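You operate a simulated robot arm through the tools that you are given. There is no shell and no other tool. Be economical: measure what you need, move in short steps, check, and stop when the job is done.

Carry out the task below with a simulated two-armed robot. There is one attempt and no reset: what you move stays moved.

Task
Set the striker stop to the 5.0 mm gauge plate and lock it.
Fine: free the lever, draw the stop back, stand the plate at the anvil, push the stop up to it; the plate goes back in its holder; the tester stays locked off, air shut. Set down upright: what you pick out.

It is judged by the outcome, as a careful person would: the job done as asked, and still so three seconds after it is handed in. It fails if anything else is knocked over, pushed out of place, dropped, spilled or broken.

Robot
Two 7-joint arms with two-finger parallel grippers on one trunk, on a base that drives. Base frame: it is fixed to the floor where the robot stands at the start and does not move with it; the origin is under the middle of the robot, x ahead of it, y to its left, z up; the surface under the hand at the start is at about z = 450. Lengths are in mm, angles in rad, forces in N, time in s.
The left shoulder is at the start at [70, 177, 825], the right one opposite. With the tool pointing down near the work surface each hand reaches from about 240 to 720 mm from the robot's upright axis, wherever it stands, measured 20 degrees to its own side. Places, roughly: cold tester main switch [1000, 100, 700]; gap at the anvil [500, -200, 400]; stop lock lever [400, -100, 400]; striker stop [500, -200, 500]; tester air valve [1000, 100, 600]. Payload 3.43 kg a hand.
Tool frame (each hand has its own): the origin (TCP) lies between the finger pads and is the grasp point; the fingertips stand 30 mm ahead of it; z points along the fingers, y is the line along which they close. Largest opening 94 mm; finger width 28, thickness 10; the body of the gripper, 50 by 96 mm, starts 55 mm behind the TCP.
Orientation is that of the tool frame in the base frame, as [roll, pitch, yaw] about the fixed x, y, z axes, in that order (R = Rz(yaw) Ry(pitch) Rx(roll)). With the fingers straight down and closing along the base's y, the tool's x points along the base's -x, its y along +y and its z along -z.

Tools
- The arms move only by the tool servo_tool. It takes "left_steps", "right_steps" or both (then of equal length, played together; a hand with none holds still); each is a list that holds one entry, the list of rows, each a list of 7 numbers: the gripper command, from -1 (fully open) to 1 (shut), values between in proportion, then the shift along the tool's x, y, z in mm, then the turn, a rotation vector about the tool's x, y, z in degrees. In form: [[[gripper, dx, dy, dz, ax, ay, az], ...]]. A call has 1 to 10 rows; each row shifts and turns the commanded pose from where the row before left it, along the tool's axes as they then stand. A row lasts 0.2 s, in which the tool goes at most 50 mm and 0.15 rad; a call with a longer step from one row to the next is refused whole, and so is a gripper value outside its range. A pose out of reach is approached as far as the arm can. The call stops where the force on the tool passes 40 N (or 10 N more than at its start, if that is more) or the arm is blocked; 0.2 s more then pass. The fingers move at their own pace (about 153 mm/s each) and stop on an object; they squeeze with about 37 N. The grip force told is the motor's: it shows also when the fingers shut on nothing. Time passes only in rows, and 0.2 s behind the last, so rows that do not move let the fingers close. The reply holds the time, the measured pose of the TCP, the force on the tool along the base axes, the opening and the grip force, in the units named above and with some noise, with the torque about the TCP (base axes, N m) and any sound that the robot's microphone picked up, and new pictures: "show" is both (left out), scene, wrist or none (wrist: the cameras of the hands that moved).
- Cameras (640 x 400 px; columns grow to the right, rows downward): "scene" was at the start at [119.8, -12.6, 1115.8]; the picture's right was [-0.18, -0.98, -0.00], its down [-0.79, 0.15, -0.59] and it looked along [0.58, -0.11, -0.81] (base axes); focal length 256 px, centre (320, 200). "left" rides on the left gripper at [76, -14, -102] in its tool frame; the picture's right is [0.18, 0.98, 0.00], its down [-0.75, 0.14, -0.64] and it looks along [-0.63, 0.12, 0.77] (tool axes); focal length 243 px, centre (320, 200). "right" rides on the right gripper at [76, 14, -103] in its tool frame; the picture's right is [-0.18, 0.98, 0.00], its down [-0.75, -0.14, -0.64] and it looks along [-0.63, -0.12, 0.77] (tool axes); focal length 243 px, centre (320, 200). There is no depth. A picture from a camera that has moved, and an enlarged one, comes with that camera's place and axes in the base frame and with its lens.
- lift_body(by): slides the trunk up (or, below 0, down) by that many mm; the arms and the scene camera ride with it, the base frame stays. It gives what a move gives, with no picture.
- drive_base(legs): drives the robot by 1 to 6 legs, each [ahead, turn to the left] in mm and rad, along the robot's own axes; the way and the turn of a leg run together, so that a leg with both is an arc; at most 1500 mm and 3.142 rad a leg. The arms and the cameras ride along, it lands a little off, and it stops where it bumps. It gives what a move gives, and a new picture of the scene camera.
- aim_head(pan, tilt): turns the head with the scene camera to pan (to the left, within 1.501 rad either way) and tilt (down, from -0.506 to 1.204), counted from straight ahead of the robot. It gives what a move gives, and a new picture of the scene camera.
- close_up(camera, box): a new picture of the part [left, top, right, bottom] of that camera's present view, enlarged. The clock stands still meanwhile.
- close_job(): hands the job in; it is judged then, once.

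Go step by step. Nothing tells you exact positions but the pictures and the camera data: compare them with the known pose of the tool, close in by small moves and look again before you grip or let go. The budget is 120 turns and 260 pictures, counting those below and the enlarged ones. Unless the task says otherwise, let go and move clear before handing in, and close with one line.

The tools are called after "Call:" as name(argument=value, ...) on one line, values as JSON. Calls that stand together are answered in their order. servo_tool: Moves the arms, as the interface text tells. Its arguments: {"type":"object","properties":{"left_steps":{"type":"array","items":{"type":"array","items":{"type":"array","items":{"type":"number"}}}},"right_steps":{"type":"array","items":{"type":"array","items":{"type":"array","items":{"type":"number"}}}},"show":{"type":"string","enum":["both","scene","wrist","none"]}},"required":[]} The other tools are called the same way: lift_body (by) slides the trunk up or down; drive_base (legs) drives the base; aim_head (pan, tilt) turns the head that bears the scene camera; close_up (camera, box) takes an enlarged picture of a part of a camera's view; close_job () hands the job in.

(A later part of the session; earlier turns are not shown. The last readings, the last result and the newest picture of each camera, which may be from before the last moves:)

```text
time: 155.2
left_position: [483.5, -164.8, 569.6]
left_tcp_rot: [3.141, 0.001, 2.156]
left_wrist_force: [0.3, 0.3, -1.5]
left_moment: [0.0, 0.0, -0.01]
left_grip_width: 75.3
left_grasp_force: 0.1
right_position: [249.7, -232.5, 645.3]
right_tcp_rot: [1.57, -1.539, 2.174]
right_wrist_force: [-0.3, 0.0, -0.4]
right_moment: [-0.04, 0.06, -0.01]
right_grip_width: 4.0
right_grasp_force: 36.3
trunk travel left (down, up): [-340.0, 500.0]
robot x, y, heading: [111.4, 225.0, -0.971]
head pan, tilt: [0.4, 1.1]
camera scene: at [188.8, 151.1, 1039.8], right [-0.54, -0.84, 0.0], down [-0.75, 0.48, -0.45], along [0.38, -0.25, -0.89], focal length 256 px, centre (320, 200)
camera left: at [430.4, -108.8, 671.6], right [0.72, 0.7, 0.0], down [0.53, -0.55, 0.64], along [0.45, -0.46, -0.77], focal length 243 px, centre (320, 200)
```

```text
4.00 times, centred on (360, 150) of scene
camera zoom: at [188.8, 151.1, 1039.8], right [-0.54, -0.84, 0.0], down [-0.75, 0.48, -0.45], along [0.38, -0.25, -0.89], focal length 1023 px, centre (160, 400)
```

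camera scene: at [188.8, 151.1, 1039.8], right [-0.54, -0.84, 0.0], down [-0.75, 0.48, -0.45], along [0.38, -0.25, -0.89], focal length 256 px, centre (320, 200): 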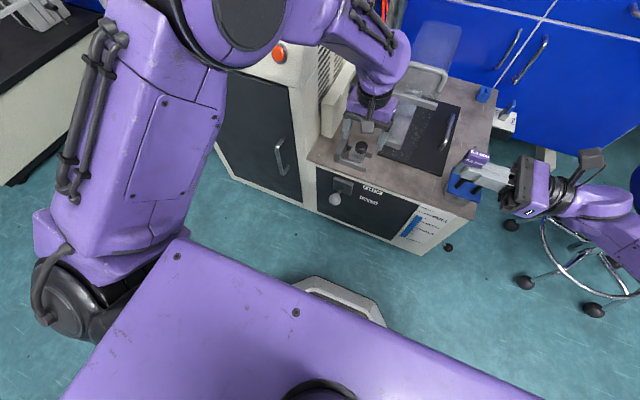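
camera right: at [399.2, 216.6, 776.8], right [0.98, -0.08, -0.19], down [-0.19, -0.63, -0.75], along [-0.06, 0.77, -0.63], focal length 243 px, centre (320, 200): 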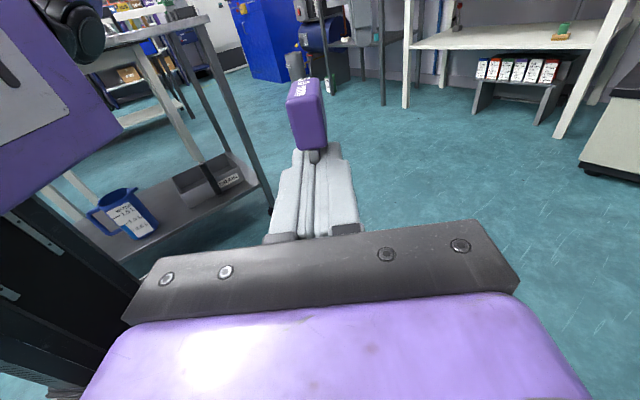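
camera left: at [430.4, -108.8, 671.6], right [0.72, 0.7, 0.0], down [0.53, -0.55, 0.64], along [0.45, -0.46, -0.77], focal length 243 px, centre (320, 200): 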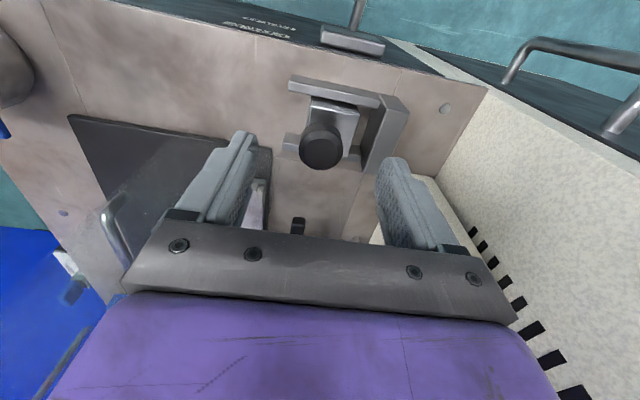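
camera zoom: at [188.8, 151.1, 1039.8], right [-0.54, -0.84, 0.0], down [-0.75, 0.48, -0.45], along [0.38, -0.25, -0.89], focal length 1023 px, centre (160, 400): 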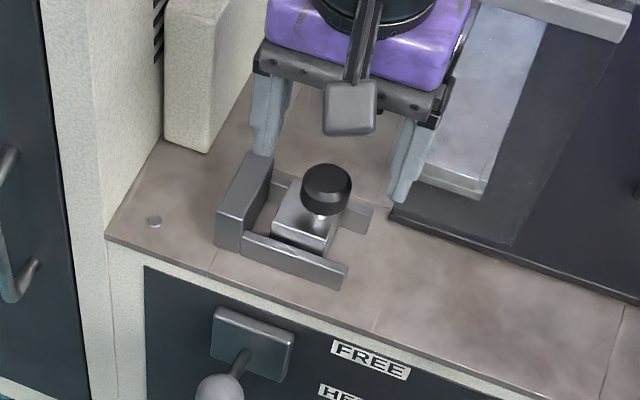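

Call:
servo_tool(left_steps=[[[-0.6, -2, 2.5, 15, 0, 0, 0], [-0.6, 0, 0, 14, 0, 0, 0], [-0.2, 0, 0, 0, 0, 0, 0], [-0.1, 0, 0, 0, 0, 0, 0], [-0.1, 0, 0, 0, 0, 0, 0]]])

Call:
close_up(camera="left", box=[200, 80, 440, 260])

Call:
close_up(camera="scene", box=[320, 110, 400, 180])

```text
time: 156.4
left_position: [486.0, -164.7, 541.3]
left_tcp_rot: [-3.141, -0.001, 2.154]
left_wrist_force: [0.3, -0.6, -1.1]
left_moment: [-0.02, 0.01, 0.01]
left_grip_width: 51.8
left_grasp_force: 0.1
right_position: [250.8, -233.3, 645.8]
right_tcp_rot: [1.569, -1.539, 2.177]
right_wrist_force: [-0.2, 0.8, -0.9]
right_moment: [-0.02, 0.03, 0.01]
right_grip_width: 4.2
right_grasp_force: 37.1
trunk travel left (down, up): [-340.0, 500.0]
robot x, y, heading: [107.5, 223.0, -0.97]
head pan, tilt: [0.4, 1.1]
camera scene: at [188.8, 151.0, 1039.8], right [-0.54, -0.84, 0.0], down [-0.75, 0.48, -0.45], along [0.38, -0.25, -0.89], focal length 256 px, centre (320, 200)
camera left: at [433.0, -108.7, 642.3], right [0.72, 0.7, 0.0], down [0.53, -0.55, 0.64], along [0.45, -0.46, -0.77], focal length 243 px, centre (320, 200)
```

scene: 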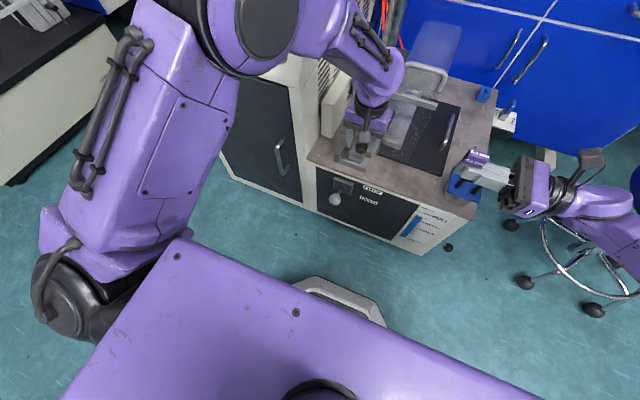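
left: 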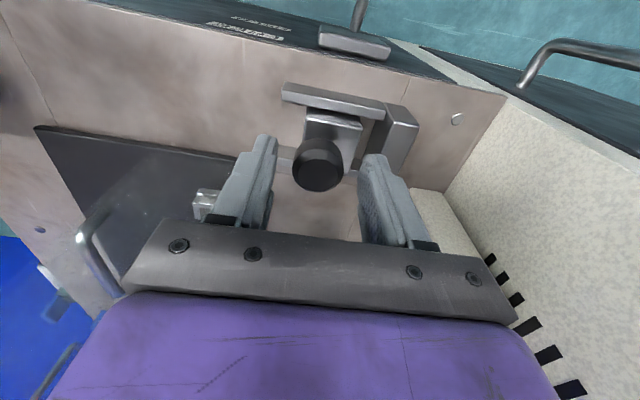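

```text
2.22 times, centred on (320, 170) of left
camera zoom: at [433.0, -108.7, 642.3], right [0.72, 0.7, 0.0], down [0.53, -0.55, 0.64], along [0.45, -0.46, -0.77], focal length 539 px, centre (320, 267)
```

zoom: 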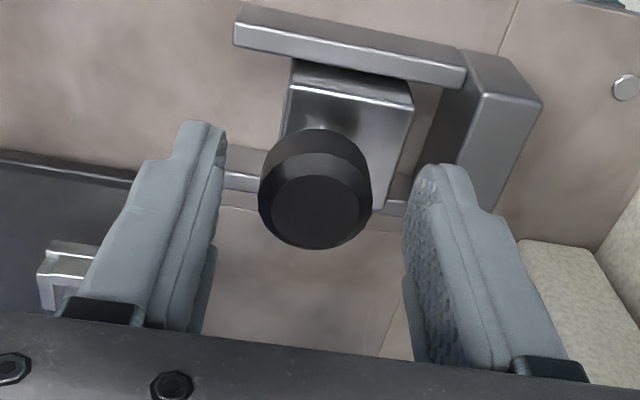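

```text
5.71 times, centred on (360, 145) of scene
camera zoom: at [188.8, 151.0, 1039.8], right [-0.54, -0.84, 0.0], down [-0.75, 0.48, -0.45], along [0.38, -0.25, -0.89], focal length 1462 px, centre (91, 514)
```

zoom: 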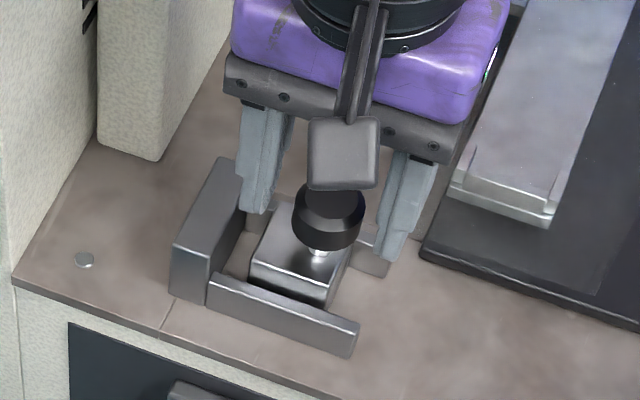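

Call:
servo_tool(left_steps=[[[-0.1, 3, -1, 5, 0, 0, 0], [0.2, 0, 0, 0, 0, 0, 0], [0.6, 0, 0, 0, 0, 0, 0], [0.6, 0, 0, 0, 0, 0, 0]]], show="none")

Call:
servo_tool(left_steps=[[[0.6, 0, -3, 0, 0, 0, 0], [0.6, 0, -3, 0, 0, 0, 0], [0.6, 0, -3, 0, 0, 0, 0], [0.6, 0, -3, 0, 0, 0, 0], [0.6, 0, 0, 0, 0, 0, 0]]])

Call:
close_up(camera="scene", box=[320, 110, 400, 180])

```text
time: 157.4
left_position: [483.1, -162.9, 535.3]
left_tcp_rot: [-3.141, 0.0, 2.157]
left_wrist_force: [0.1, -0.9, 0.4]
left_moment: [0.12, -0.37, 0.04]
left_grip_width: 31.2
left_grasp_force: 45.4
right_position: [250.2, -233.5, 646.7]
right_tcp_rot: [1.565, -1.539, 2.178]
right_wrist_force: [0.8, 0.4, -2.0]
right_moment: [-0.01, 0.01, 0.03]
right_grip_width: 3.8
right_grasp_force: 36.8
trunk travel left (down, up): [-340.0, 500.0]
robot x, y, heading: [113.1, 224.2, -0.976]
head pan, tilt: [0.4, 1.1]
```

```text
time: 158.7
left_position: [479.7, -165.8, 535.1]
left_tcp_rot: [3.132, -0.003, 2.159]
left_wrist_force: [8.9, 9.4, 5.0]
left_moment: [0.56, -0.06, 0.11]
left_grip_width: 31.1
left_grasp_force: 45.2
right_position: [250.6, -234.1, 646.9]
right_tcp_rot: [1.589, -1.541, 2.155]
right_wrist_force: [0.8, -0.8, -0.6]
right_moment: [-0.03, 0.01, 0.02]
right_grip_width: 4.4
right_grasp_force: 37.6
trunk travel left (down, up): [-340.0, 500.0]
robot x, y, heading: [111.3, 226.8, -0.965]
head pan, tilt: [0.4, 1.1]
stopped in row 5 (left hand): the force on the tool passed its limit at 41 N (the readings are from after the stop); the commanded pose is now the measured one
camera scene: at [189.2, 152.3, 1039.9], right [-0.54, -0.84, 0.0], down [-0.75, 0.48, -0.45], along [0.38, -0.24, -0.89], focal length 256 px, centre (320, 200)
camera left: at [424.7, -111.1, 637.3], right [0.72, 0.7, 0.01], down [0.53, -0.55, 0.64], along [0.45, -0.45, -0.77], focal length 243 px, centre (320, 200)
```

scene: 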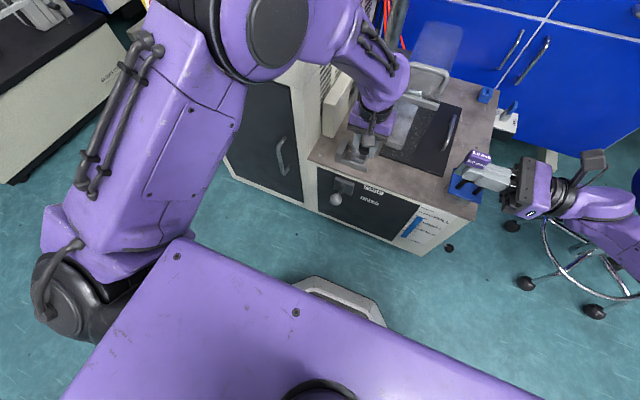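
left: 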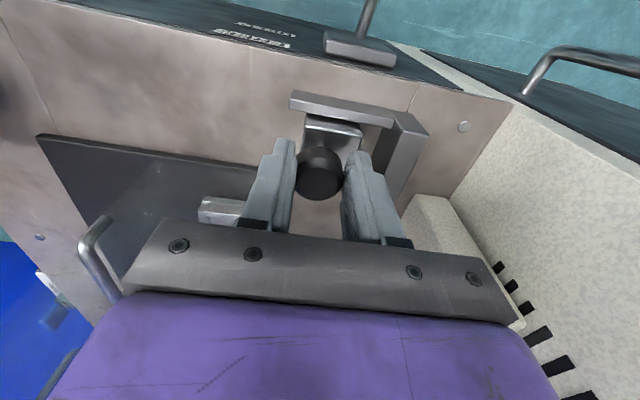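

```text
5.71 times, centred on (360, 145) of scene
camera zoom: at [189.2, 152.3, 1039.9], right [-0.54, -0.84, 0.0], down [-0.75, 0.48, -0.45], along [0.38, -0.24, -0.89], focal length 1462 px, centre (91, 514)
```

zoom: 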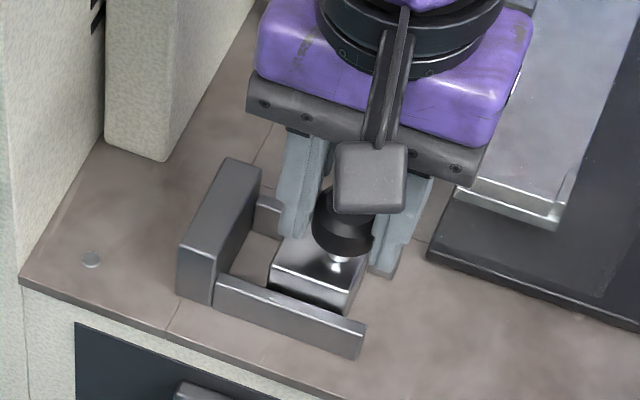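

The stop slides — it is free. Draw it back further.

Call:
servo_tool(left_steps=[[[0.6, 0, -3, 0, 0, 0, 0], [0.6, 0, -2.5, 0, 0, 0, 0], [0.6, 0, -2, 0, 0, 0, 0], [0.6, 0, -2, 0, 0, 0, 0], [0.6, 0, 0, 0, 0, 0, 0]]], show="none")

Call:
servo_tool(left_steps=[[[0.6, 0, -3, 0, 0, 0, 0], [0.6, 0, -2.5, 0, 0, 0, 0], [0.6, 0, -2, 0, 0, 0, 0], [0.6, 0, 0, 0, 0, 0, 0]]], show="wrist")

Call:
close_up(camera="scene", box=[320, 110, 400, 180])

```text
time: 159.3
left_position: [477.8, -167.2, 535.0]
left_tcp_rot: [3.123, -0.006, 2.157]
left_wrist_force: [7.6, 9.6, 4.9]
left_moment: [0.28, -0.07, 0.17]
left_grip_width: 31.4
left_grasp_force: 45.2
right_position: [249.9, -231.6, 647.0]
right_tcp_rot: [1.59, -1.539, 2.156]
right_wrist_force: [-0.5, -0.1, -1.1]
right_moment: [-0.02, -0.02, 0.0]
right_grip_width: 4.5
right_grasp_force: 37.2
trunk travel left (down, up): [-340.0, 500.0]
robot x, y, heading: [110.3, 227.3, -0.959]
head pan, tilt: [0.4, 1.1]
stopped in row 3 (left hand): the force on the tool passed its limit at 43 N (the readings are from after the stop); the commanded pose is now the measured one
```

```text
time: 159.9
left_position: [478.2, -165.2, 535.0]
left_tcp_rot: [3.117, -0.006, 2.163]
left_wrist_force: [7.4, 9.3, 5.7]
left_moment: [0.18, 0.04, 0.21]
left_grip_width: 31.4
left_grasp_force: 45.3
right_position: [250.0, -232.5, 647.5]
right_tcp_rot: [1.593, -1.537, 2.155]
right_wrist_force: [0.3, -0.4, -0.7]
right_moment: [0.01, -0.04, 0.06]
right_grip_width: 4.0
right_grasp_force: 37.0
trunk travel left (down, up): [-340.0, 500.0]
robot x, y, heading: [108.5, 227.8, -0.956]
head pan, tilt: [0.4, 1.1]
stopped in row 3 (left hand): the force on the tool passed its limit at 43 N (the readings are from after the stop); the commanded pose is now the measured one
camera left: at [422.9, -113.0, 637.1], right [0.71, 0.7, 0.03], down [0.53, -0.56, 0.64], along [0.46, -0.44, -0.77], focal length 243 px, centre (320, 200)
```

left: 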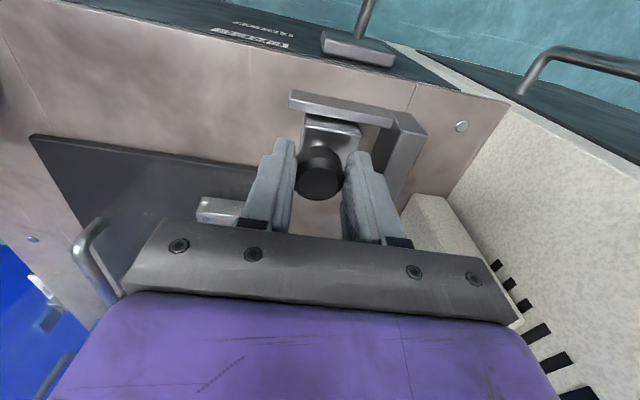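

```text
5.71 times, centred on (360, 145) of scene
camera zoom: at [189.6, 153.4, 1039.9], right [-0.53, -0.85, 0.0], down [-0.76, 0.47, -0.45], along [0.39, -0.24, -0.89], focal length 1462 px, centre (91, 514)
```

zoom: 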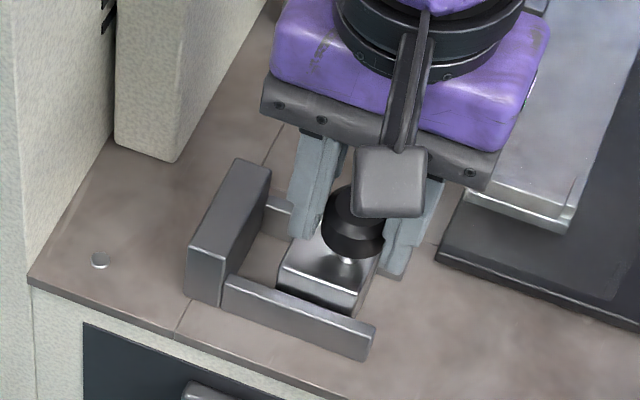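

Call:
close_up(camera="left", box=[270, 70, 450, 210])

```text
2.86 times, centred on (360, 140) of left
camera zoom: at [422.9, -113.0, 637.1], right [0.71, 0.7, 0.03], down [0.53, -0.56, 0.64], along [0.46, -0.44, -0.77], focal length 693 px, centre (206, 371)
```

zoom: 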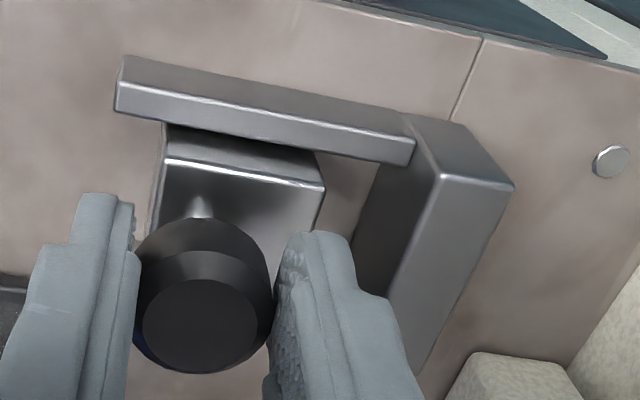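

The stop is drawn back with roughly 20 mm gap. Release the knob and raise the left hand; then test that the left wrist can yaw 90° (needed for inserting the plate).

Call:
servo_tool(left_steps=[[[-0.1, 0, 0, 0, 0, 0, 0], [-0.1, 0, 0, 0, 0, 0, 0], [-0.1, 0, 0, -30, 0, 0, 0], [-0.1, 0, 0, -45, 0, 0, 0], [-0.1, 0, 0, -45, 0, 0, 0], [-0.1, 0, 0, -30, 0, 0, 0], [-0.1, 0, 0, 0, 1.2, 0, 0]]], show="none")

Call:
servo_tool(left_steps=[[[-0.1, 0, 0, 0, 0, 0, -8.5], [-0.1, 0, 0, 0, 0, 0, -8.5], [-0.1, 0, 0, 0, 0, 0, -8.5], [-0.1, 0, 0, 0, 0, 0, -8.5], [-0.1, 0, 0, 0, 0, 0, -8.5], [-0.1, 0, 0, 0, 0, 0, -8.5], [-0.1, 0, 0, 0, 0, 0, -8.5], [-0.1, 0, 0, 0, 0, 0, -8.5], [-0.1, 0, 0, 0, 0, 0, -8.5], [-0.1, 0, 0, 0, 0, 0, -8.5]]])

Call:
close_up(camera="scene", box=[320, 100, 420, 190])

```text
time: 161.5
left_position: [475.6, -170.3, 685.7]
left_tcp_rot: [3.14, -0.006, 2.162]
left_wrist_force: [-0.2, -0.2, -0.2]
left_moment: [-0.01, 0.01, 0.01]
left_grip_width: 51.5
left_grasp_force: 0.0
right_position: [251.6, -231.0, 646.8]
right_tcp_rot: [1.576, -1.539, 2.167]
right_wrist_force: [0.4, 0.5, -1.1]
right_moment: [0.01, 0.0, 0.01]
right_grip_width: 4.1
right_grasp_force: 37.3
trunk travel left (down, up): [-340.0, 500.0]
robot x, y, heading: [110.3, 224.5, -0.964]
head pan, tilt: [0.4, 1.1]
```

```text
time: 163.7
left_position: [477.4, -170.7, 690.2]
left_tcp_rot: [3.141, -0.016, -2.625]
left_wrist_force: [0.3, -0.8, 0.6]
left_moment: [-0.03, 0.0, 0.02]
left_grip_width: 51.7
left_grasp_force: 0.1
right_position: [250.4, -231.5, 646.7]
right_tcp_rot: [1.578, -1.539, 2.17]
right_wrist_force: [0.2, -0.6, 0.0]
right_moment: [-0.01, 0.04, -0.01]
right_grip_width: 4.1
right_grasp_force: 36.6
trunk travel left (down, up): [-340.0, 500.0]
robot x, y, heading: [109.8, 224.8, -0.96]
head pan, tilt: [0.4, 1.1]
camera scene: at [189.8, 152.3, 1039.8], right [-0.53, -0.85, 0.0], down [-0.75, 0.47, -0.45], along [0.38, -0.24, -0.89], focal length 256 px, centre (320, 200)
camera left: at [421.3, -219.3, 793.5], right [-0.65, 0.76, 0.0], down [0.59, 0.5, 0.63], along [0.48, 0.41, -0.78], focal length 243 px, centre (320, 200)
```

scene: 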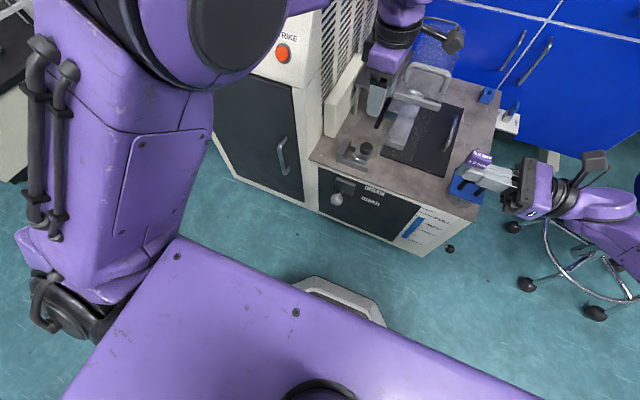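
left: 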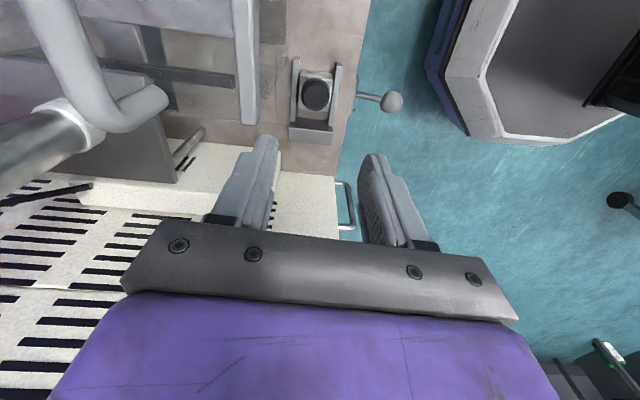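

```text
4.44 times, centred on (370, 145) of scene
camera zoom: at [189.8, 152.3, 1039.8], right [-0.53, -0.85, 0.0], down [-0.75, 0.47, -0.45], along [0.38, -0.24, -0.89], focal length 1137 px, centre (98, 444)
```

zoom: 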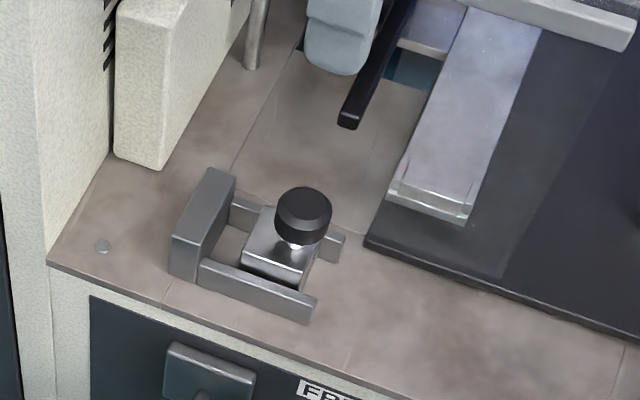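

Yaw works, and this view shows the gap well. Zoom to measure.

Call:
close_up(camera="left", box=[260, 40, 400, 160])

```text
3.33 times, centred on (330, 100) of left
camera zoom: at [421.3, -219.3, 793.5], right [-0.65, 0.76, 0.0], down [0.59, 0.5, 0.63], along [0.48, 0.41, -0.78], focal length 809 px, centre (287, 533)
```

zoom: 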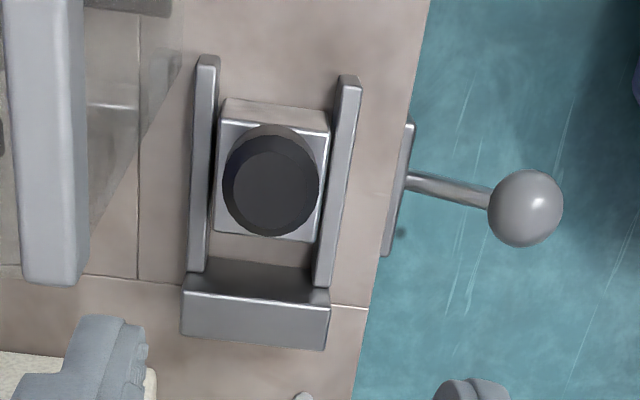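

Gap ≈18 mm, anvil face at e≈357. Now the handover: turn the left hand back, raise, and go over the plate held in the right hand.

Call:
servo_tool(left_steps=[[[-1, 0, 0, -20, 0, 0, 8.48], [-1, 0, 0, -20, 0, 0, 8.48], [-1, 0, 0, -20, 0, 0, 8.48], [-1, 0, 0, -20, 0, 0, 8.48], [-1, 0, 0, -20, 0, 0, 8.48], [-1, 0, 0, 0, 0, 0, 8.48], [-1, 0, 0, 0, 0, 0, 8.48], [-1, 0, 0, 0, 0, 0, 8.48], [-1, 0, 0, 0, 0, 0, 8.48], [-1, 0, 0, 0, 0, 0, 8.48]]], show="none")

Call:
servo_tool(left_steps=[[[-1, 29, -35, 0, 0, 0, 0], [-1, 29, -35, 0, 0, 0, 0], [-1, 29, -35, 0, 0, 0, 0], [-1, 0, -30, 0, 0, 0, 0], [-1, 0, 0, 0, 0, 0, 0]]])

```text
time: 164.3
left_position: [485.9, -165.9, 714.0]
left_tcp_rot: [3.129, 0.021, -2.849]
left_wrist_force: [18.4, 5.7, -1.0]
left_moment: [0.17, -0.49, 1.13]
left_grip_width: 93.3
left_grasp_force: 0.1
right_position: [253.6, -232.0, 646.2]
right_tcp_rot: [1.595, -1.54, 2.156]
right_wrist_force: [0.0, -0.5, -0.5]
right_moment: [0.01, 0.0, 0.01]
right_grip_width: 4.1
right_grasp_force: 37.0
trunk travel left (down, up): [-340.0, 500.0]
robot x, y, heading: [110.9, 226.6, -0.956]
head pan, tilt: [0.4, 1.1]
stopped in row 2 (left hand): the force on the tool passed its limit at 48 N (the readings are from after the stop); the commanded pose is now the measured one
```

```text
time: 164.6
left_position: [485.8, -172.3, 712.7]
left_tcp_rot: [3.114, 0.036, -2.841]
left_wrist_force: [13.7, 16.4, -2.6]
left_moment: [0.63, -0.38, 0.77]
left_grip_width: 87.2
left_grasp_force: 0.1
right_position: [254.3, -231.7, 646.4]
right_tcp_rot: [1.607, -1.54, 2.146]
right_wrist_force: [-0.6, -0.4, -0.8]
right_moment: [-0.04, 0.01, 0.0]
right_grip_width: 4.0
right_grasp_force: 37.8
trunk travel left (down, up): [-340.0, 500.0]
robot x, y, heading: [110.5, 225.8, -0.946]
head pan, tilt: [0.4, 1.1]
stopped in row 1 (left hand): the force on the tool passed its limit at 57 N (the readings are from after the stop); the commanded pose is now the measured one
camera scene: at [191.1, 153.7, 1039.7], right [-0.52, -0.85, 0.0], down [-0.76, 0.46, -0.45], along [0.39, -0.24, -0.89], focal length 256 px, centre (320, 200)
camera left: at [416.1, -212.1, 811.3], right [-0.47, 0.88, 0.02], down [0.66, 0.33, 0.67], along [0.59, 0.33, -0.74], focal length 243 px, centre (320, 200)
```

scene: 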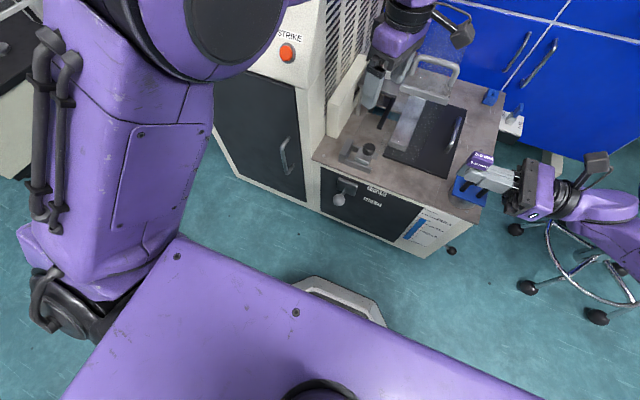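
left: 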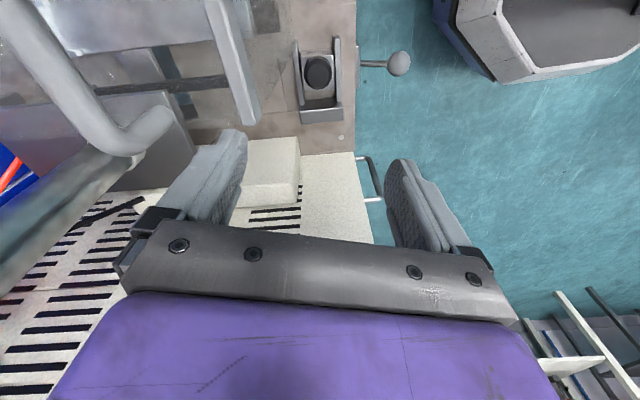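

The left hand's rear touched the upright hardware behind the fixture. I retreat straight toward myself first.

Call:
servo_tool(left_steps=[[[-0.8, -4, 6, 0, 0, 0, 0], [-0.6, 0, 15, 0, 0, 0, 0], [-0.5, 5, 25, 0, 0, 0, 0], [-0.5, 8, 30, 0, 0, 0, 0], [-0.5, 0, 0, 0, 0, 0, 0]]])

Call:
close_up(camera="scene", box=[320, 0, 520, 200])

```text
time: 165.8
left_position: [453.1, -106.2, 713.6]
left_tcp_rot: [3.12, 0.031, -2.843]
left_wrist_force: [0.3, 0.2, -0.3]
left_moment: [0.0, -0.02, 0.01]
left_grip_width: 70.3
left_grasp_force: 0.2
right_position: [253.1, -230.8, 646.0]
right_tcp_rot: [1.582, -1.538, 2.17]
right_wrist_force: [-0.2, 0.1, -0.5]
right_moment: [-0.05, 0.03, 0.01]
right_grip_width: 4.0
right_grasp_force: 36.6
trunk travel left (down, up): [-340.0, 500.0]
robot x, y, heading: [111.0, 227.7, -0.951]
head pan, tilt: [0.4, 1.1]
camera scene: at [190.8, 152.8, 1039.8], right [-0.52, -0.85, 0.0], down [-0.76, 0.47, -0.45], along [0.39, -0.24, -0.89], focal length 256 px, centre (320, 200)
camera left: at [382.6, -144.0, 813.4], right [-0.46, 0.89, 0.02], down [0.66, 0.34, 0.67], along [0.59, 0.32, -0.74], focal length 243 px, centre (320, 200)
```

scene: 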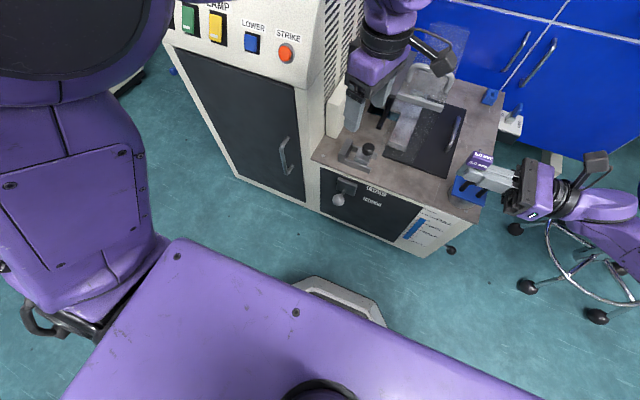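
left: 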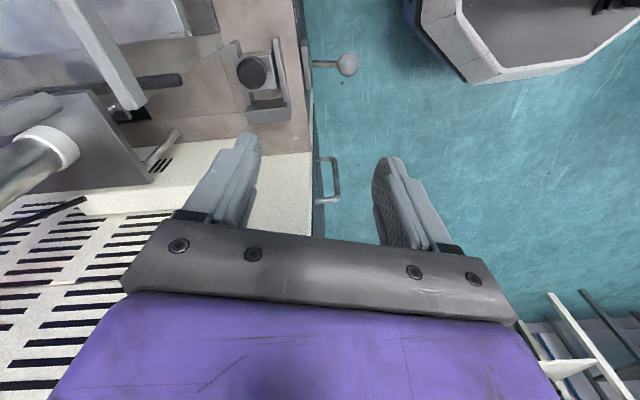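

```text
2.00 times, centred on (420, 100) of scene
camera zoom: at [190.8, 152.8, 1039.8], right [-0.52, -0.85, 0.0], down [-0.76, 0.47, -0.45], along [0.39, -0.24, -0.89], focal length 512 px, centre (120, 400)
```

zoom: 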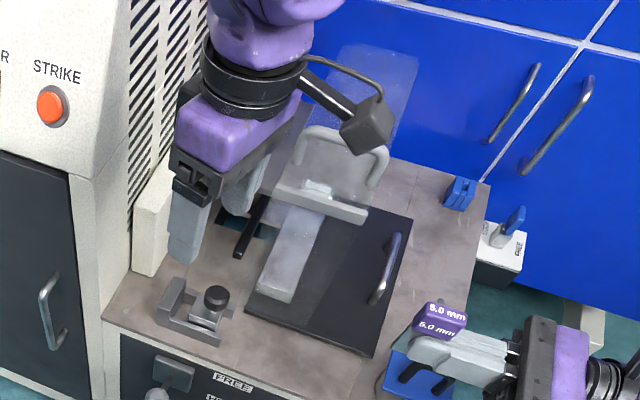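

Clear again, nothing displaced. Turn the left hand back to neutral at this safe place while bringing the plate (right hand) toward the centre.

Call:
servo_tool(left_steps=[[[-0.5, 0, 0, -15, 0, 0, 8.03], [-0.5, 0, 0, -15, 0, 0, 8.03], [-0.5, 0, 0, -15, 0, 0, 8.03], [-0.5, 0, 0, -15, 0, 0, 8.03], [-0.5, 0, 0, -15, 0, 0, 8.03], [-0.5, 0, 0, -10, 0, 0, 8.03], [-0.5, 0, 0, 0, 0, 0, 8.03], [-0.5, 0, 0, 0, 0, 0, 8.03], [-0.5, 0, 0, 0, 0, 0, 8.03], [-0.5, 0, 0, 0, 0, 0, 0]]], right_steps=[[[1, 0, 0, 15, 0, 0, 0], [1, 0, 0, 15, 0, 0, 0], [1, 0, 0, 15, 0, 0, 0], [1, 0, 0, 15, 0, 0, 0], [1, 0, 0, 15, 0, 0, 0], [1, 0, 0, 15, 0, 0, 0], [1, 0, 0, 0, 0, 0, 0], [1, 0, 0, 0, 0, 0, 0], [1, 0, 0, 0, 0, 0, 0], [1, 0, 0, 0, 0, 0, 0]]])

```text
time: 168.0
left_position: [450.0, -106.5, 799.0]
left_tcp_rot: [3.104, -0.013, 2.177]
left_wrist_force: [0.5, -0.6, 0.6]
left_moment: [0.02, -0.02, 0.02]
left_grip_width: 70.6
left_grasp_force: 0.0
right_position: [327.7, -179.3, 646.5]
right_tcp_rot: [1.585, -1.539, 2.168]
right_wrist_force: [-0.4, 0.2, -0.4]
right_moment: [-0.01, 0.03, -0.03]
right_grip_width: 4.1
right_grasp_force: 37.0
trunk travel left (down, up): [-340.0, 500.0]
robot x, y, heading: [112.5, 227.1, -0.954]
head pan, tilt: [0.4, 1.1]
camera scene: at [190.9, 153.0, 1039.8], right [-0.52, -0.85, 0.0], down [-0.76, 0.47, -0.45], along [0.39, -0.24, -0.89], focal length 256 px, centre (320, 200)
camera right: at [249.2, -248.0, 723.8], right [0.57, -0.81, -0.15], down [-0.59, -0.27, -0.76], along [0.57, 0.52, -0.63], focal length 243 px, centre (320, 200)
camera left: at [394.2, -55.8, 901.5], right [0.7, 0.71, 0.04], down [0.53, -0.56, 0.64], along [0.47, -0.43, -0.77], focal length 243 px, centre (320, 200)
```

scene: 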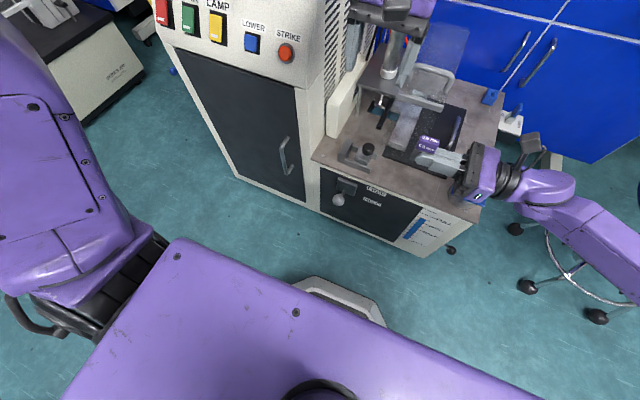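
right: 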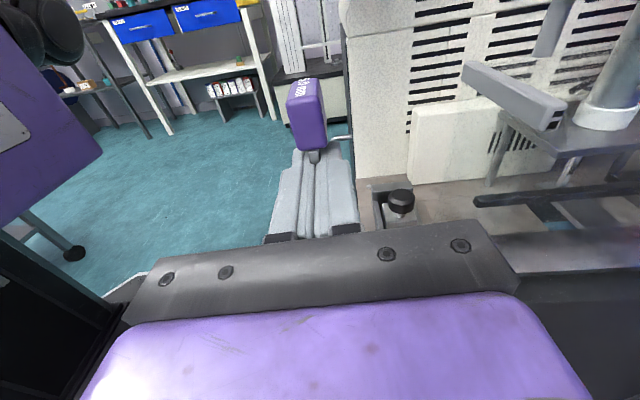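
left: 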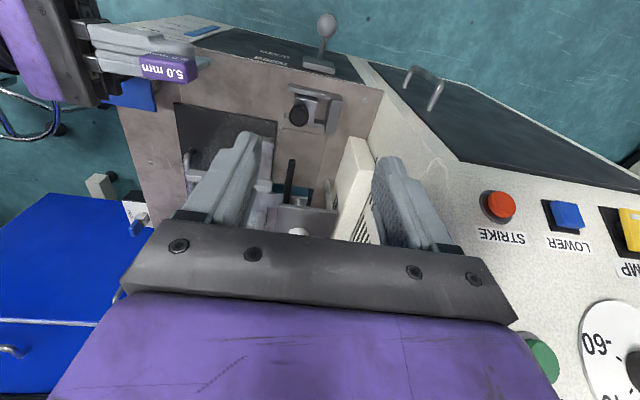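

Call:
servo_tool(left_steps=[[[-0.5, 4, -40.6, 0, 2.2, 0, 0], [-0.5, 4, -40.6, 0, 0, 0, 0], [-0.5, 4, -40.6, 0, 0, 0, 0], [-0.5, 0, 0, 0, 0, 0, 0]]])

Call:
close_up(camera="left", box=[200, 40, 440, 220])

Call:
close_up(camera="scene", box=[380, 60, 520, 200])

```text
time: 169.0
left_position: [343.2, -166.5, 798.9]
left_tcp_rot: [-3.141, -0.011, 2.179]
left_wrist_force: [0.1, 0.0, -0.2]
left_moment: [0.02, 0.0, 0.02]
left_grip_width: 70.2
left_grasp_force: 0.1
right_position: [327.4, -179.4, 648.0]
right_tcp_rot: [1.588, -1.539, 2.164]
right_wrist_force: [-0.3, -0.1, -1.4]
right_moment: [-0.01, 0.07, 0.03]
right_grip_width: 4.0
right_grasp_force: 36.9
trunk travel left (down, up): [-340.0, 500.0]
robot x, y, heading: [111.5, 225.2, -0.949]
head pan, tilt: [0.4, 1.1]
camera scene: at [190.9, 153.2, 1039.8], right [-0.52, -0.85, 0.0], down [-0.76, 0.47, -0.45], along [0.39, -0.24, -0.89], focal length 256 px, centre (320, 200)
camera left: at [290.6, -113.7, 901.3], right [0.7, 0.71, 0.0], down [0.55, -0.54, 0.63], along [0.45, -0.44, -0.77], focal length 243 px, centre (320, 200)
```

scene: 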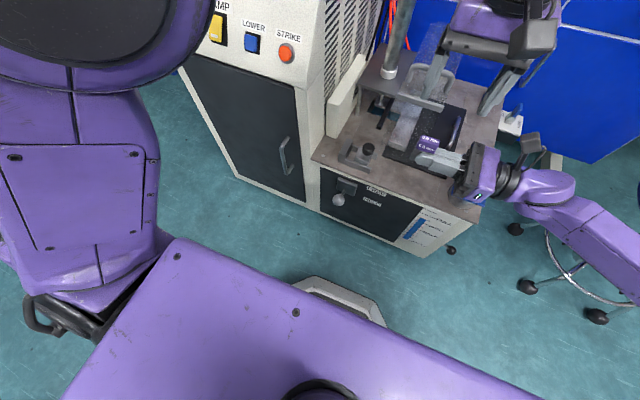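
left: 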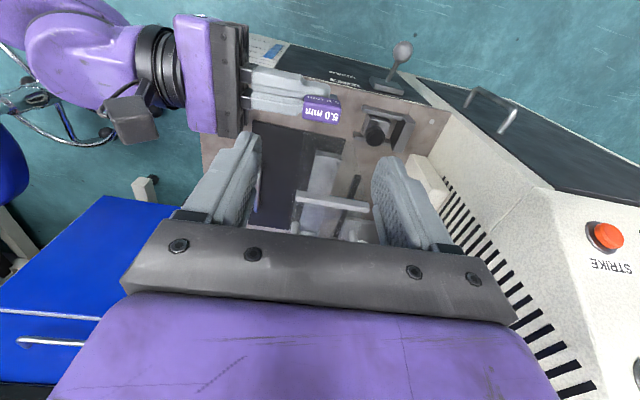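

```text
2.22 times, centred on (320, 130) of left
camera zoom: at [290.6, -113.7, 901.3], right [0.7, 0.71, 0.0], down [0.55, -0.54, 0.63], along [0.45, -0.44, -0.77], focal length 539 px, centre (320, 356)
```

zoom: 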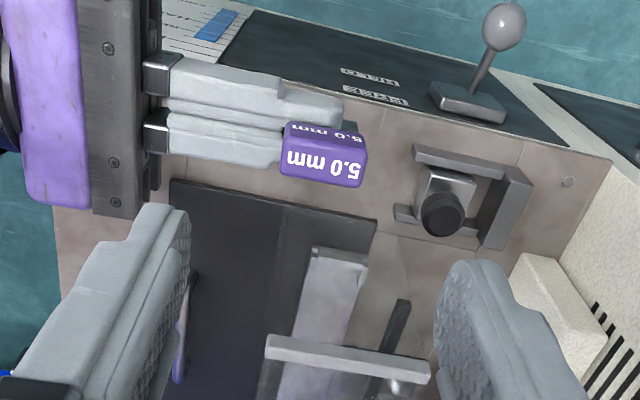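

```text
2.86 times, centred on (450, 130) of scene
camera zoom: at [190.9, 153.2, 1039.8], right [-0.52, -0.85, 0.0], down [-0.76, 0.47, -0.45], along [0.39, -0.24, -0.89], focal length 731 px, centre (-51, 400)
```

zoom: 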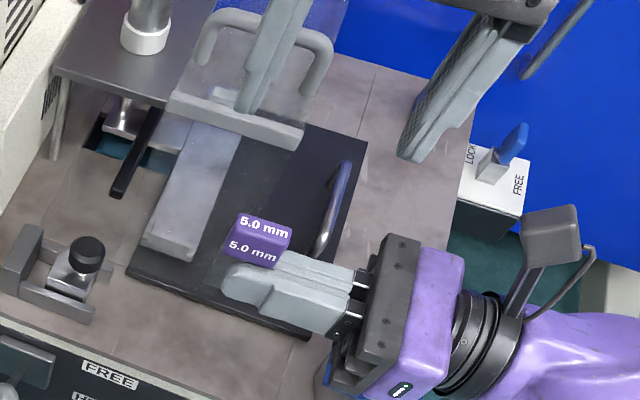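

Aligned above the cap. Descend and grip the cap across its width with the left hand.

Call:
servo_tool(left_steps=[[[-0.5, -1, 1.5, 30, 0, 0, 0], [-0.5, 0, 0, 30, 0, 0, 0], [-0.5, 0, 0, 20, 0, 0, 0], [-0.3, 0, 0, 15, 0, 0, 0], [-0.1, 0, 0, 0, 0, 0, 0], [-0.1, 0, 0, 0, 0, 0, 0]]])

Call:
close_up(camera="left", box=[200, 80, 440, 260])

Call:
close_up(camera="right", box=[200, 40, 440, 240])

```text
time: 170.4
left_position: [344.6, -166.4, 703.6]
left_tcp_rot: [-3.14, -0.011, 2.178]
left_wrist_force: [0.2, -0.1, -0.3]
left_moment: [0.0, 0.01, 0.0]
left_grip_width: 51.5
left_grasp_force: 0.1
right_position: [326.9, -178.9, 647.4]
right_tcp_rot: [1.586, -1.539, 2.17]
right_wrist_force: [0.0, 0.6, -0.7]
right_moment: [0.02, 0.02, 0.04]
right_grip_width: 4.3
right_grasp_force: 36.9
trunk travel left (down, up): [-340.0, 500.0]
robot x, y, heading: [109.1, 227.0, -0.95]
head pan, tilt: [0.4, 1.1]
camera scene: at [190.8, 153.0, 1039.8], right [-0.52, -0.85, 0.0], down [-0.76, 0.47, -0.45], along [0.39, -0.24, -0.89], focal length 256 px, centre (320, 200)
camera left: at [291.5, -112.5, 806.1], right [0.7, 0.71, 0.0], down [0.55, -0.54, 0.63], along [0.45, -0.44, -0.77], focal length 243 px, centre (320, 200)
```

scene: 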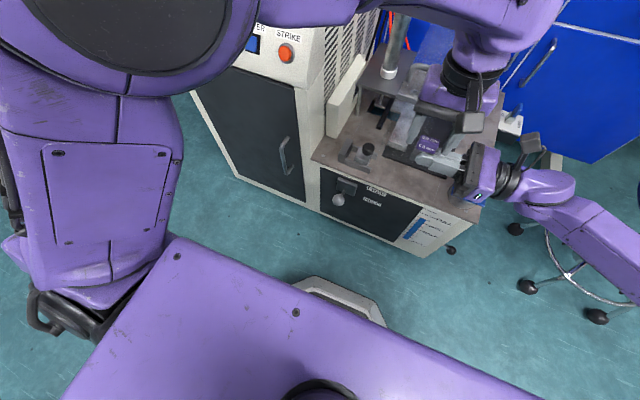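
left: 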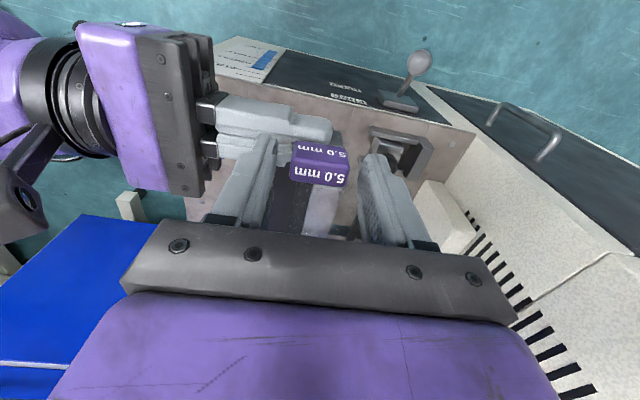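

```text
2.22 times, centred on (320, 170) of left
camera zoom: at [291.5, -112.5, 806.1], right [0.7, 0.71, 0.0], down [0.55, -0.54, 0.63], along [0.45, -0.44, -0.77], focal length 539 px, centre (320, 267)
```

zoom: 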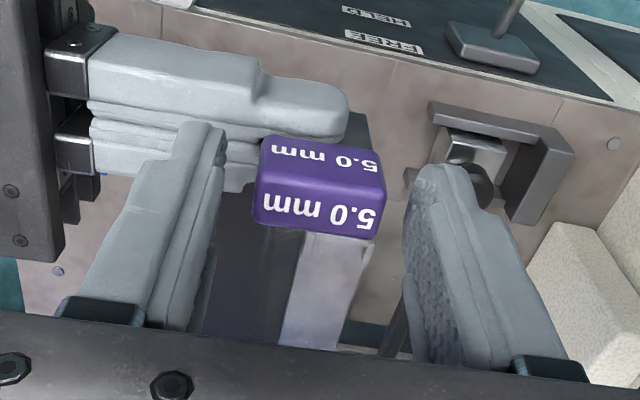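

```text
2.00 times, centred on (320, 140) of right
camera zoom: at [249.2, -248.0, 723.8], right [0.57, -0.81, -0.15], down [-0.59, -0.27, -0.76], along [0.57, 0.52, -0.63], focal length 485 px, centre (320, 320)
```

zoom: 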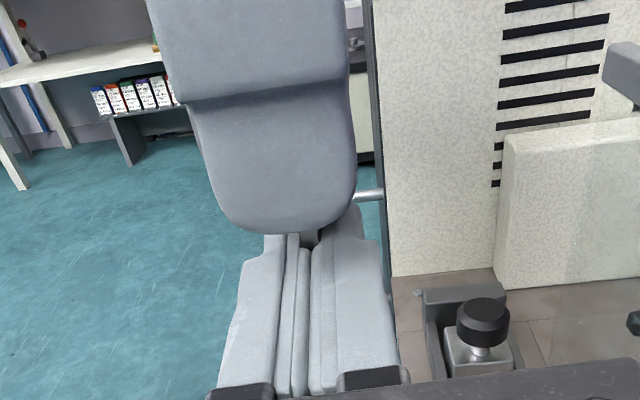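

Call:
servo_tool(left_steps=[[[-0.1, 2.5, 1, 0, 0, 0, 0], [0.15, 0, 0, 0, 0, 0, 0], [1, 0, 0, 0, 0, 0, 0], [1, 0, 0, 0, 0, 0, 0], [1, 0, 0, 0, 0, 0, 0]]], show="wrist")

```text
time: 171.6
left_position: [343.0, -164.7, 702.2]
left_tcp_rot: [-3.136, -0.011, 2.179]
left_wrist_force: [-10.3, -5.5, -0.3]
left_moment: [-0.12, 0.22, 0.03]
left_grip_width: 33.1
left_grasp_force: 37.3
right_position: [326.9, -179.9, 647.6]
right_tcp_rot: [1.576, -1.541, 2.179]
right_wrist_force: [10.6, 5.7, -0.3]
right_moment: [-0.24, 0.35, -0.12]
right_grip_width: 4.3
right_grasp_force: 37.2
trunk travel left (down, up): [-340.0, 500.0]
robot x, y, heading: [112.1, 227.8, -0.949]
head pan, tilt: [0.4, 1.1]
camera left: at [290.2, -110.1, 806.3], right [0.7, 0.71, 0.0], down [0.55, -0.54, 0.63], along [0.45, -0.44, -0.77], focal length 243 px, centre (320, 200)
```

left: 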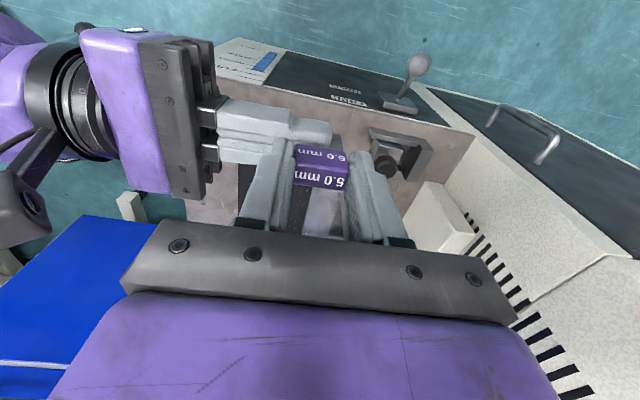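

Both hands hold it. Release with the right and withdraw it to the right.

Call:
servo_tool(right_steps=[[[0.6, 0, 0, 0, 0, 0, 0], [0.3, 0, 0, 0, 0, 0, 0], [0.3, 0, 0, -20, 0, 0, 0], [0.3, 0, 0, -40, 0, 0, 0], [0.3, 0, 0, -45, 0, 0, 0], [0.3, 0, 0, -45, 0, 0, 0], [0.3, 0, 0, 0, 0, 0, 0]]])

Call:
close_up(camera="left", box=[200, 60, 440, 240])

```text
time: 173.2
left_position: [344.1, -163.9, 704.0]
left_tcp_rot: [-3.14, -0.012, 2.178]
left_wrist_force: [0.4, 0.6, 0.4]
left_moment: [0.0, 0.05, 0.03]
left_grip_width: 33.2
left_grasp_force: 37.2
right_position: [204.3, -266.3, 645.4]
right_tcp_rot: [1.581, -1.541, 2.171]
right_wrist_force: [-0.3, 0.1, 0.5]
right_moment: [-0.02, 0.05, 0.01]
right_grip_width: 32.8
right_grasp_force: 0.1
trunk travel left (down, up): [-340.0, 500.0]
robot x, y, heading: [108.6, 227.3, -0.954]
head pan, tilt: [0.4, 1.1]
camera scene: at [190.8, 153.0, 1039.8], right [-0.52, -0.85, 0.0], down [-0.76, 0.47, -0.45], along [0.39, -0.24, -0.89], focal length 256 px, centre (320, 200)
camera right: at [126.9, -334.5, 723.7], right [0.57, -0.81, -0.15], down [-0.59, -0.27, -0.76], along [0.57, 0.52, -0.63], focal length 243 px, centre (320, 200)
```

scene: 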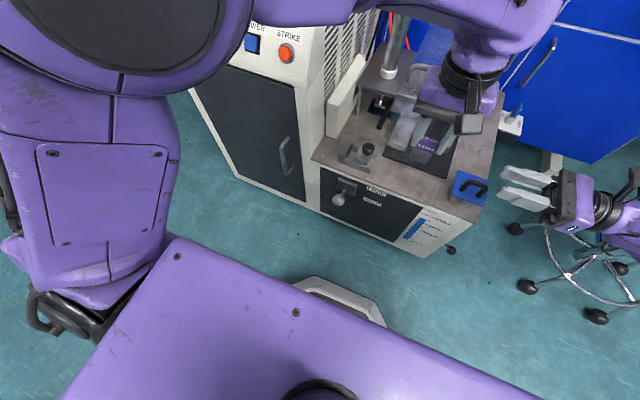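
right: 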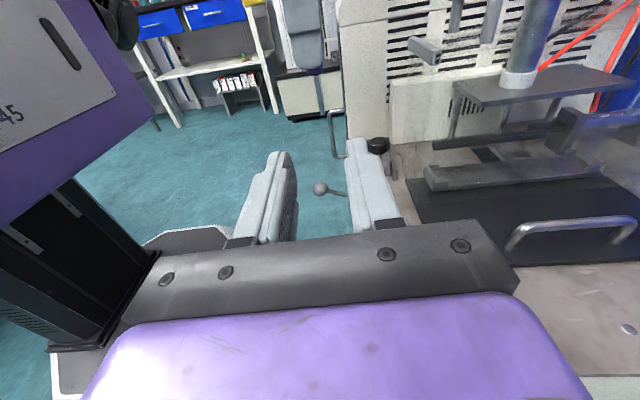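

```text
2.22 times, centred on (320, 150) of left
camera zoom: at [290.8, -110.0, 806.2], right [0.7, 0.71, 0.0], down [0.55, -0.54, 0.63], along [0.45, -0.44, -0.77], focal length 539 px, centre (320, 311)
```

zoom: 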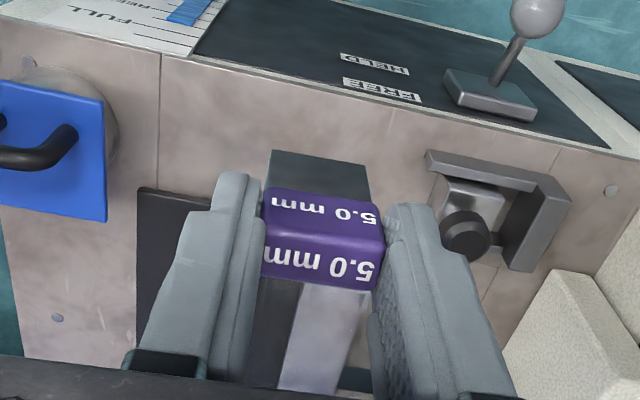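

The left hand has the plate by the cap. Rotate it 89° here in the open, slightly raising.

Call:
servo_tool(left_steps=[[[1, 0, 0, -3, 0, 0, -8.07], [1, 0, 0, -3, 0, 0, -8.07], [1, 0, 0, -3, 0, 0, -8.07], [1, 0, 0, 0, 0, 0, -8.07], [1, 0, 0, 0, 0, 0, -8.07], [1, 0, 0, 0, 0, 0, -8.07], [1, 0, 0, 0, 0, 0, -8.07], [1, 0, 0, 0, 0, 0, -8.07], [1, 0, 0, 0, 0, 0, -8.07], [1, 0, 0, 0, 0, 0, -8.07]]], show="none")

Call:
servo_tool(left_steps=[[[1, 0, 0, 0, 0, 0, -8.07], [1, -38, 12, 0, 0, 0, 0], [1, -38, 12, 0, 0, 0, 0], [1, -38, 12, 0, 0, 0, 0], [1, 0, 0, 0, 0, 0, 0]]])

Call:
close_up(camera="left", box=[100, 0, 440, 220])

```text
time: 175.4
left_position: [348.7, -164.8, 725.7]
left_tcp_rot: [3.14, -0.047, -2.682]
left_wrist_force: [0.1, -0.5, -0.9]
left_moment: [0.0, -0.01, 0.02]
left_grip_width: 33.2
left_grasp_force: 37.4
right_position: [205.7, -266.1, 645.8]
right_tcp_rot: [1.582, -1.539, 2.17]
right_wrist_force: [-0.1, -0.5, -1.1]
right_moment: [0.0, 0.02, 0.02]
right_grip_width: 32.7
right_grasp_force: 0.0
trunk travel left (down, up): [-340.0, 500.0]
robot x, y, heading: [112.8, 222.8, -0.951]
head pan, tilt: [0.4, 1.1]
```

```text
time: 176.6
left_position: [420.4, -69.6, 712.1]
left_tcp_rot: [3.129, -0.003, -2.557]
left_wrist_force: [0.2, 0.3, -1.1]
left_moment: [0.03, 0.02, 0.01]
left_grip_width: 33.1
left_grasp_force: 37.3
right_position: [205.0, -267.8, 646.1]
right_tcp_rot: [1.575, -1.539, 2.178]
right_wrist_force: [-0.6, 0.3, 0.0]
right_moment: [0.0, 0.02, 0.01]
right_grip_width: 32.8
right_grasp_force: 0.1
trunk travel left (down, up): [-340.0, 500.0]
robot x, y, heading: [107.6, 227.0, -0.95]
head pan, tilt: [0.4, 1.1]
camera scene: at [190.6, 152.7, 1039.8], right [-0.52, -0.85, 0.0], down [-0.76, 0.47, -0.45], along [0.39, -0.24, -0.89], focal length 256 px, centre (320, 200)
camera left: at [365.6, -125.3, 814.1], right [-0.7, 0.72, 0.01], down [0.56, 0.53, 0.64], along [0.46, 0.45, -0.77], focal length 243 px, centre (320, 200)
```

scene: 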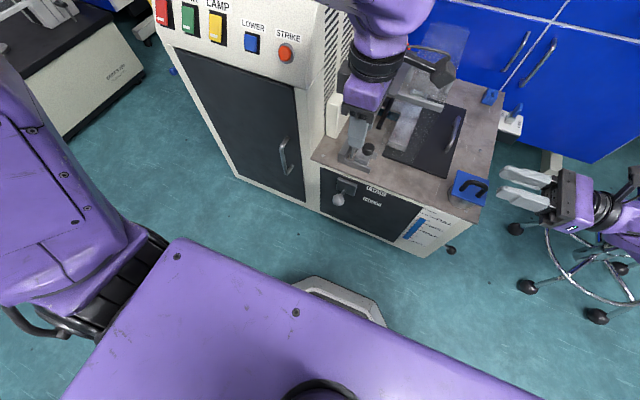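
left: 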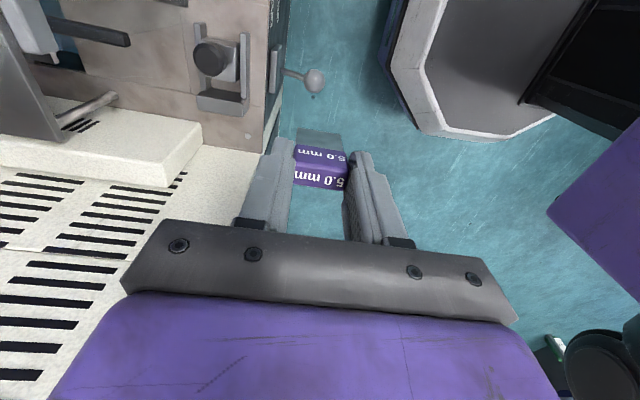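

```text
1.82 times, centred on (270, 110) of left
camera zoom: at [365.6, -125.3, 814.1], right [-0.7, 0.72, 0.01], down [0.56, 0.53, 0.64], along [0.46, 0.45, -0.77], focal length 441 px, centre (411, 364)
```

zoom: 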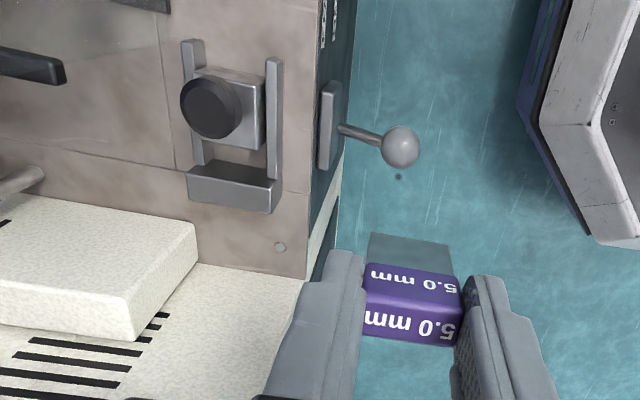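

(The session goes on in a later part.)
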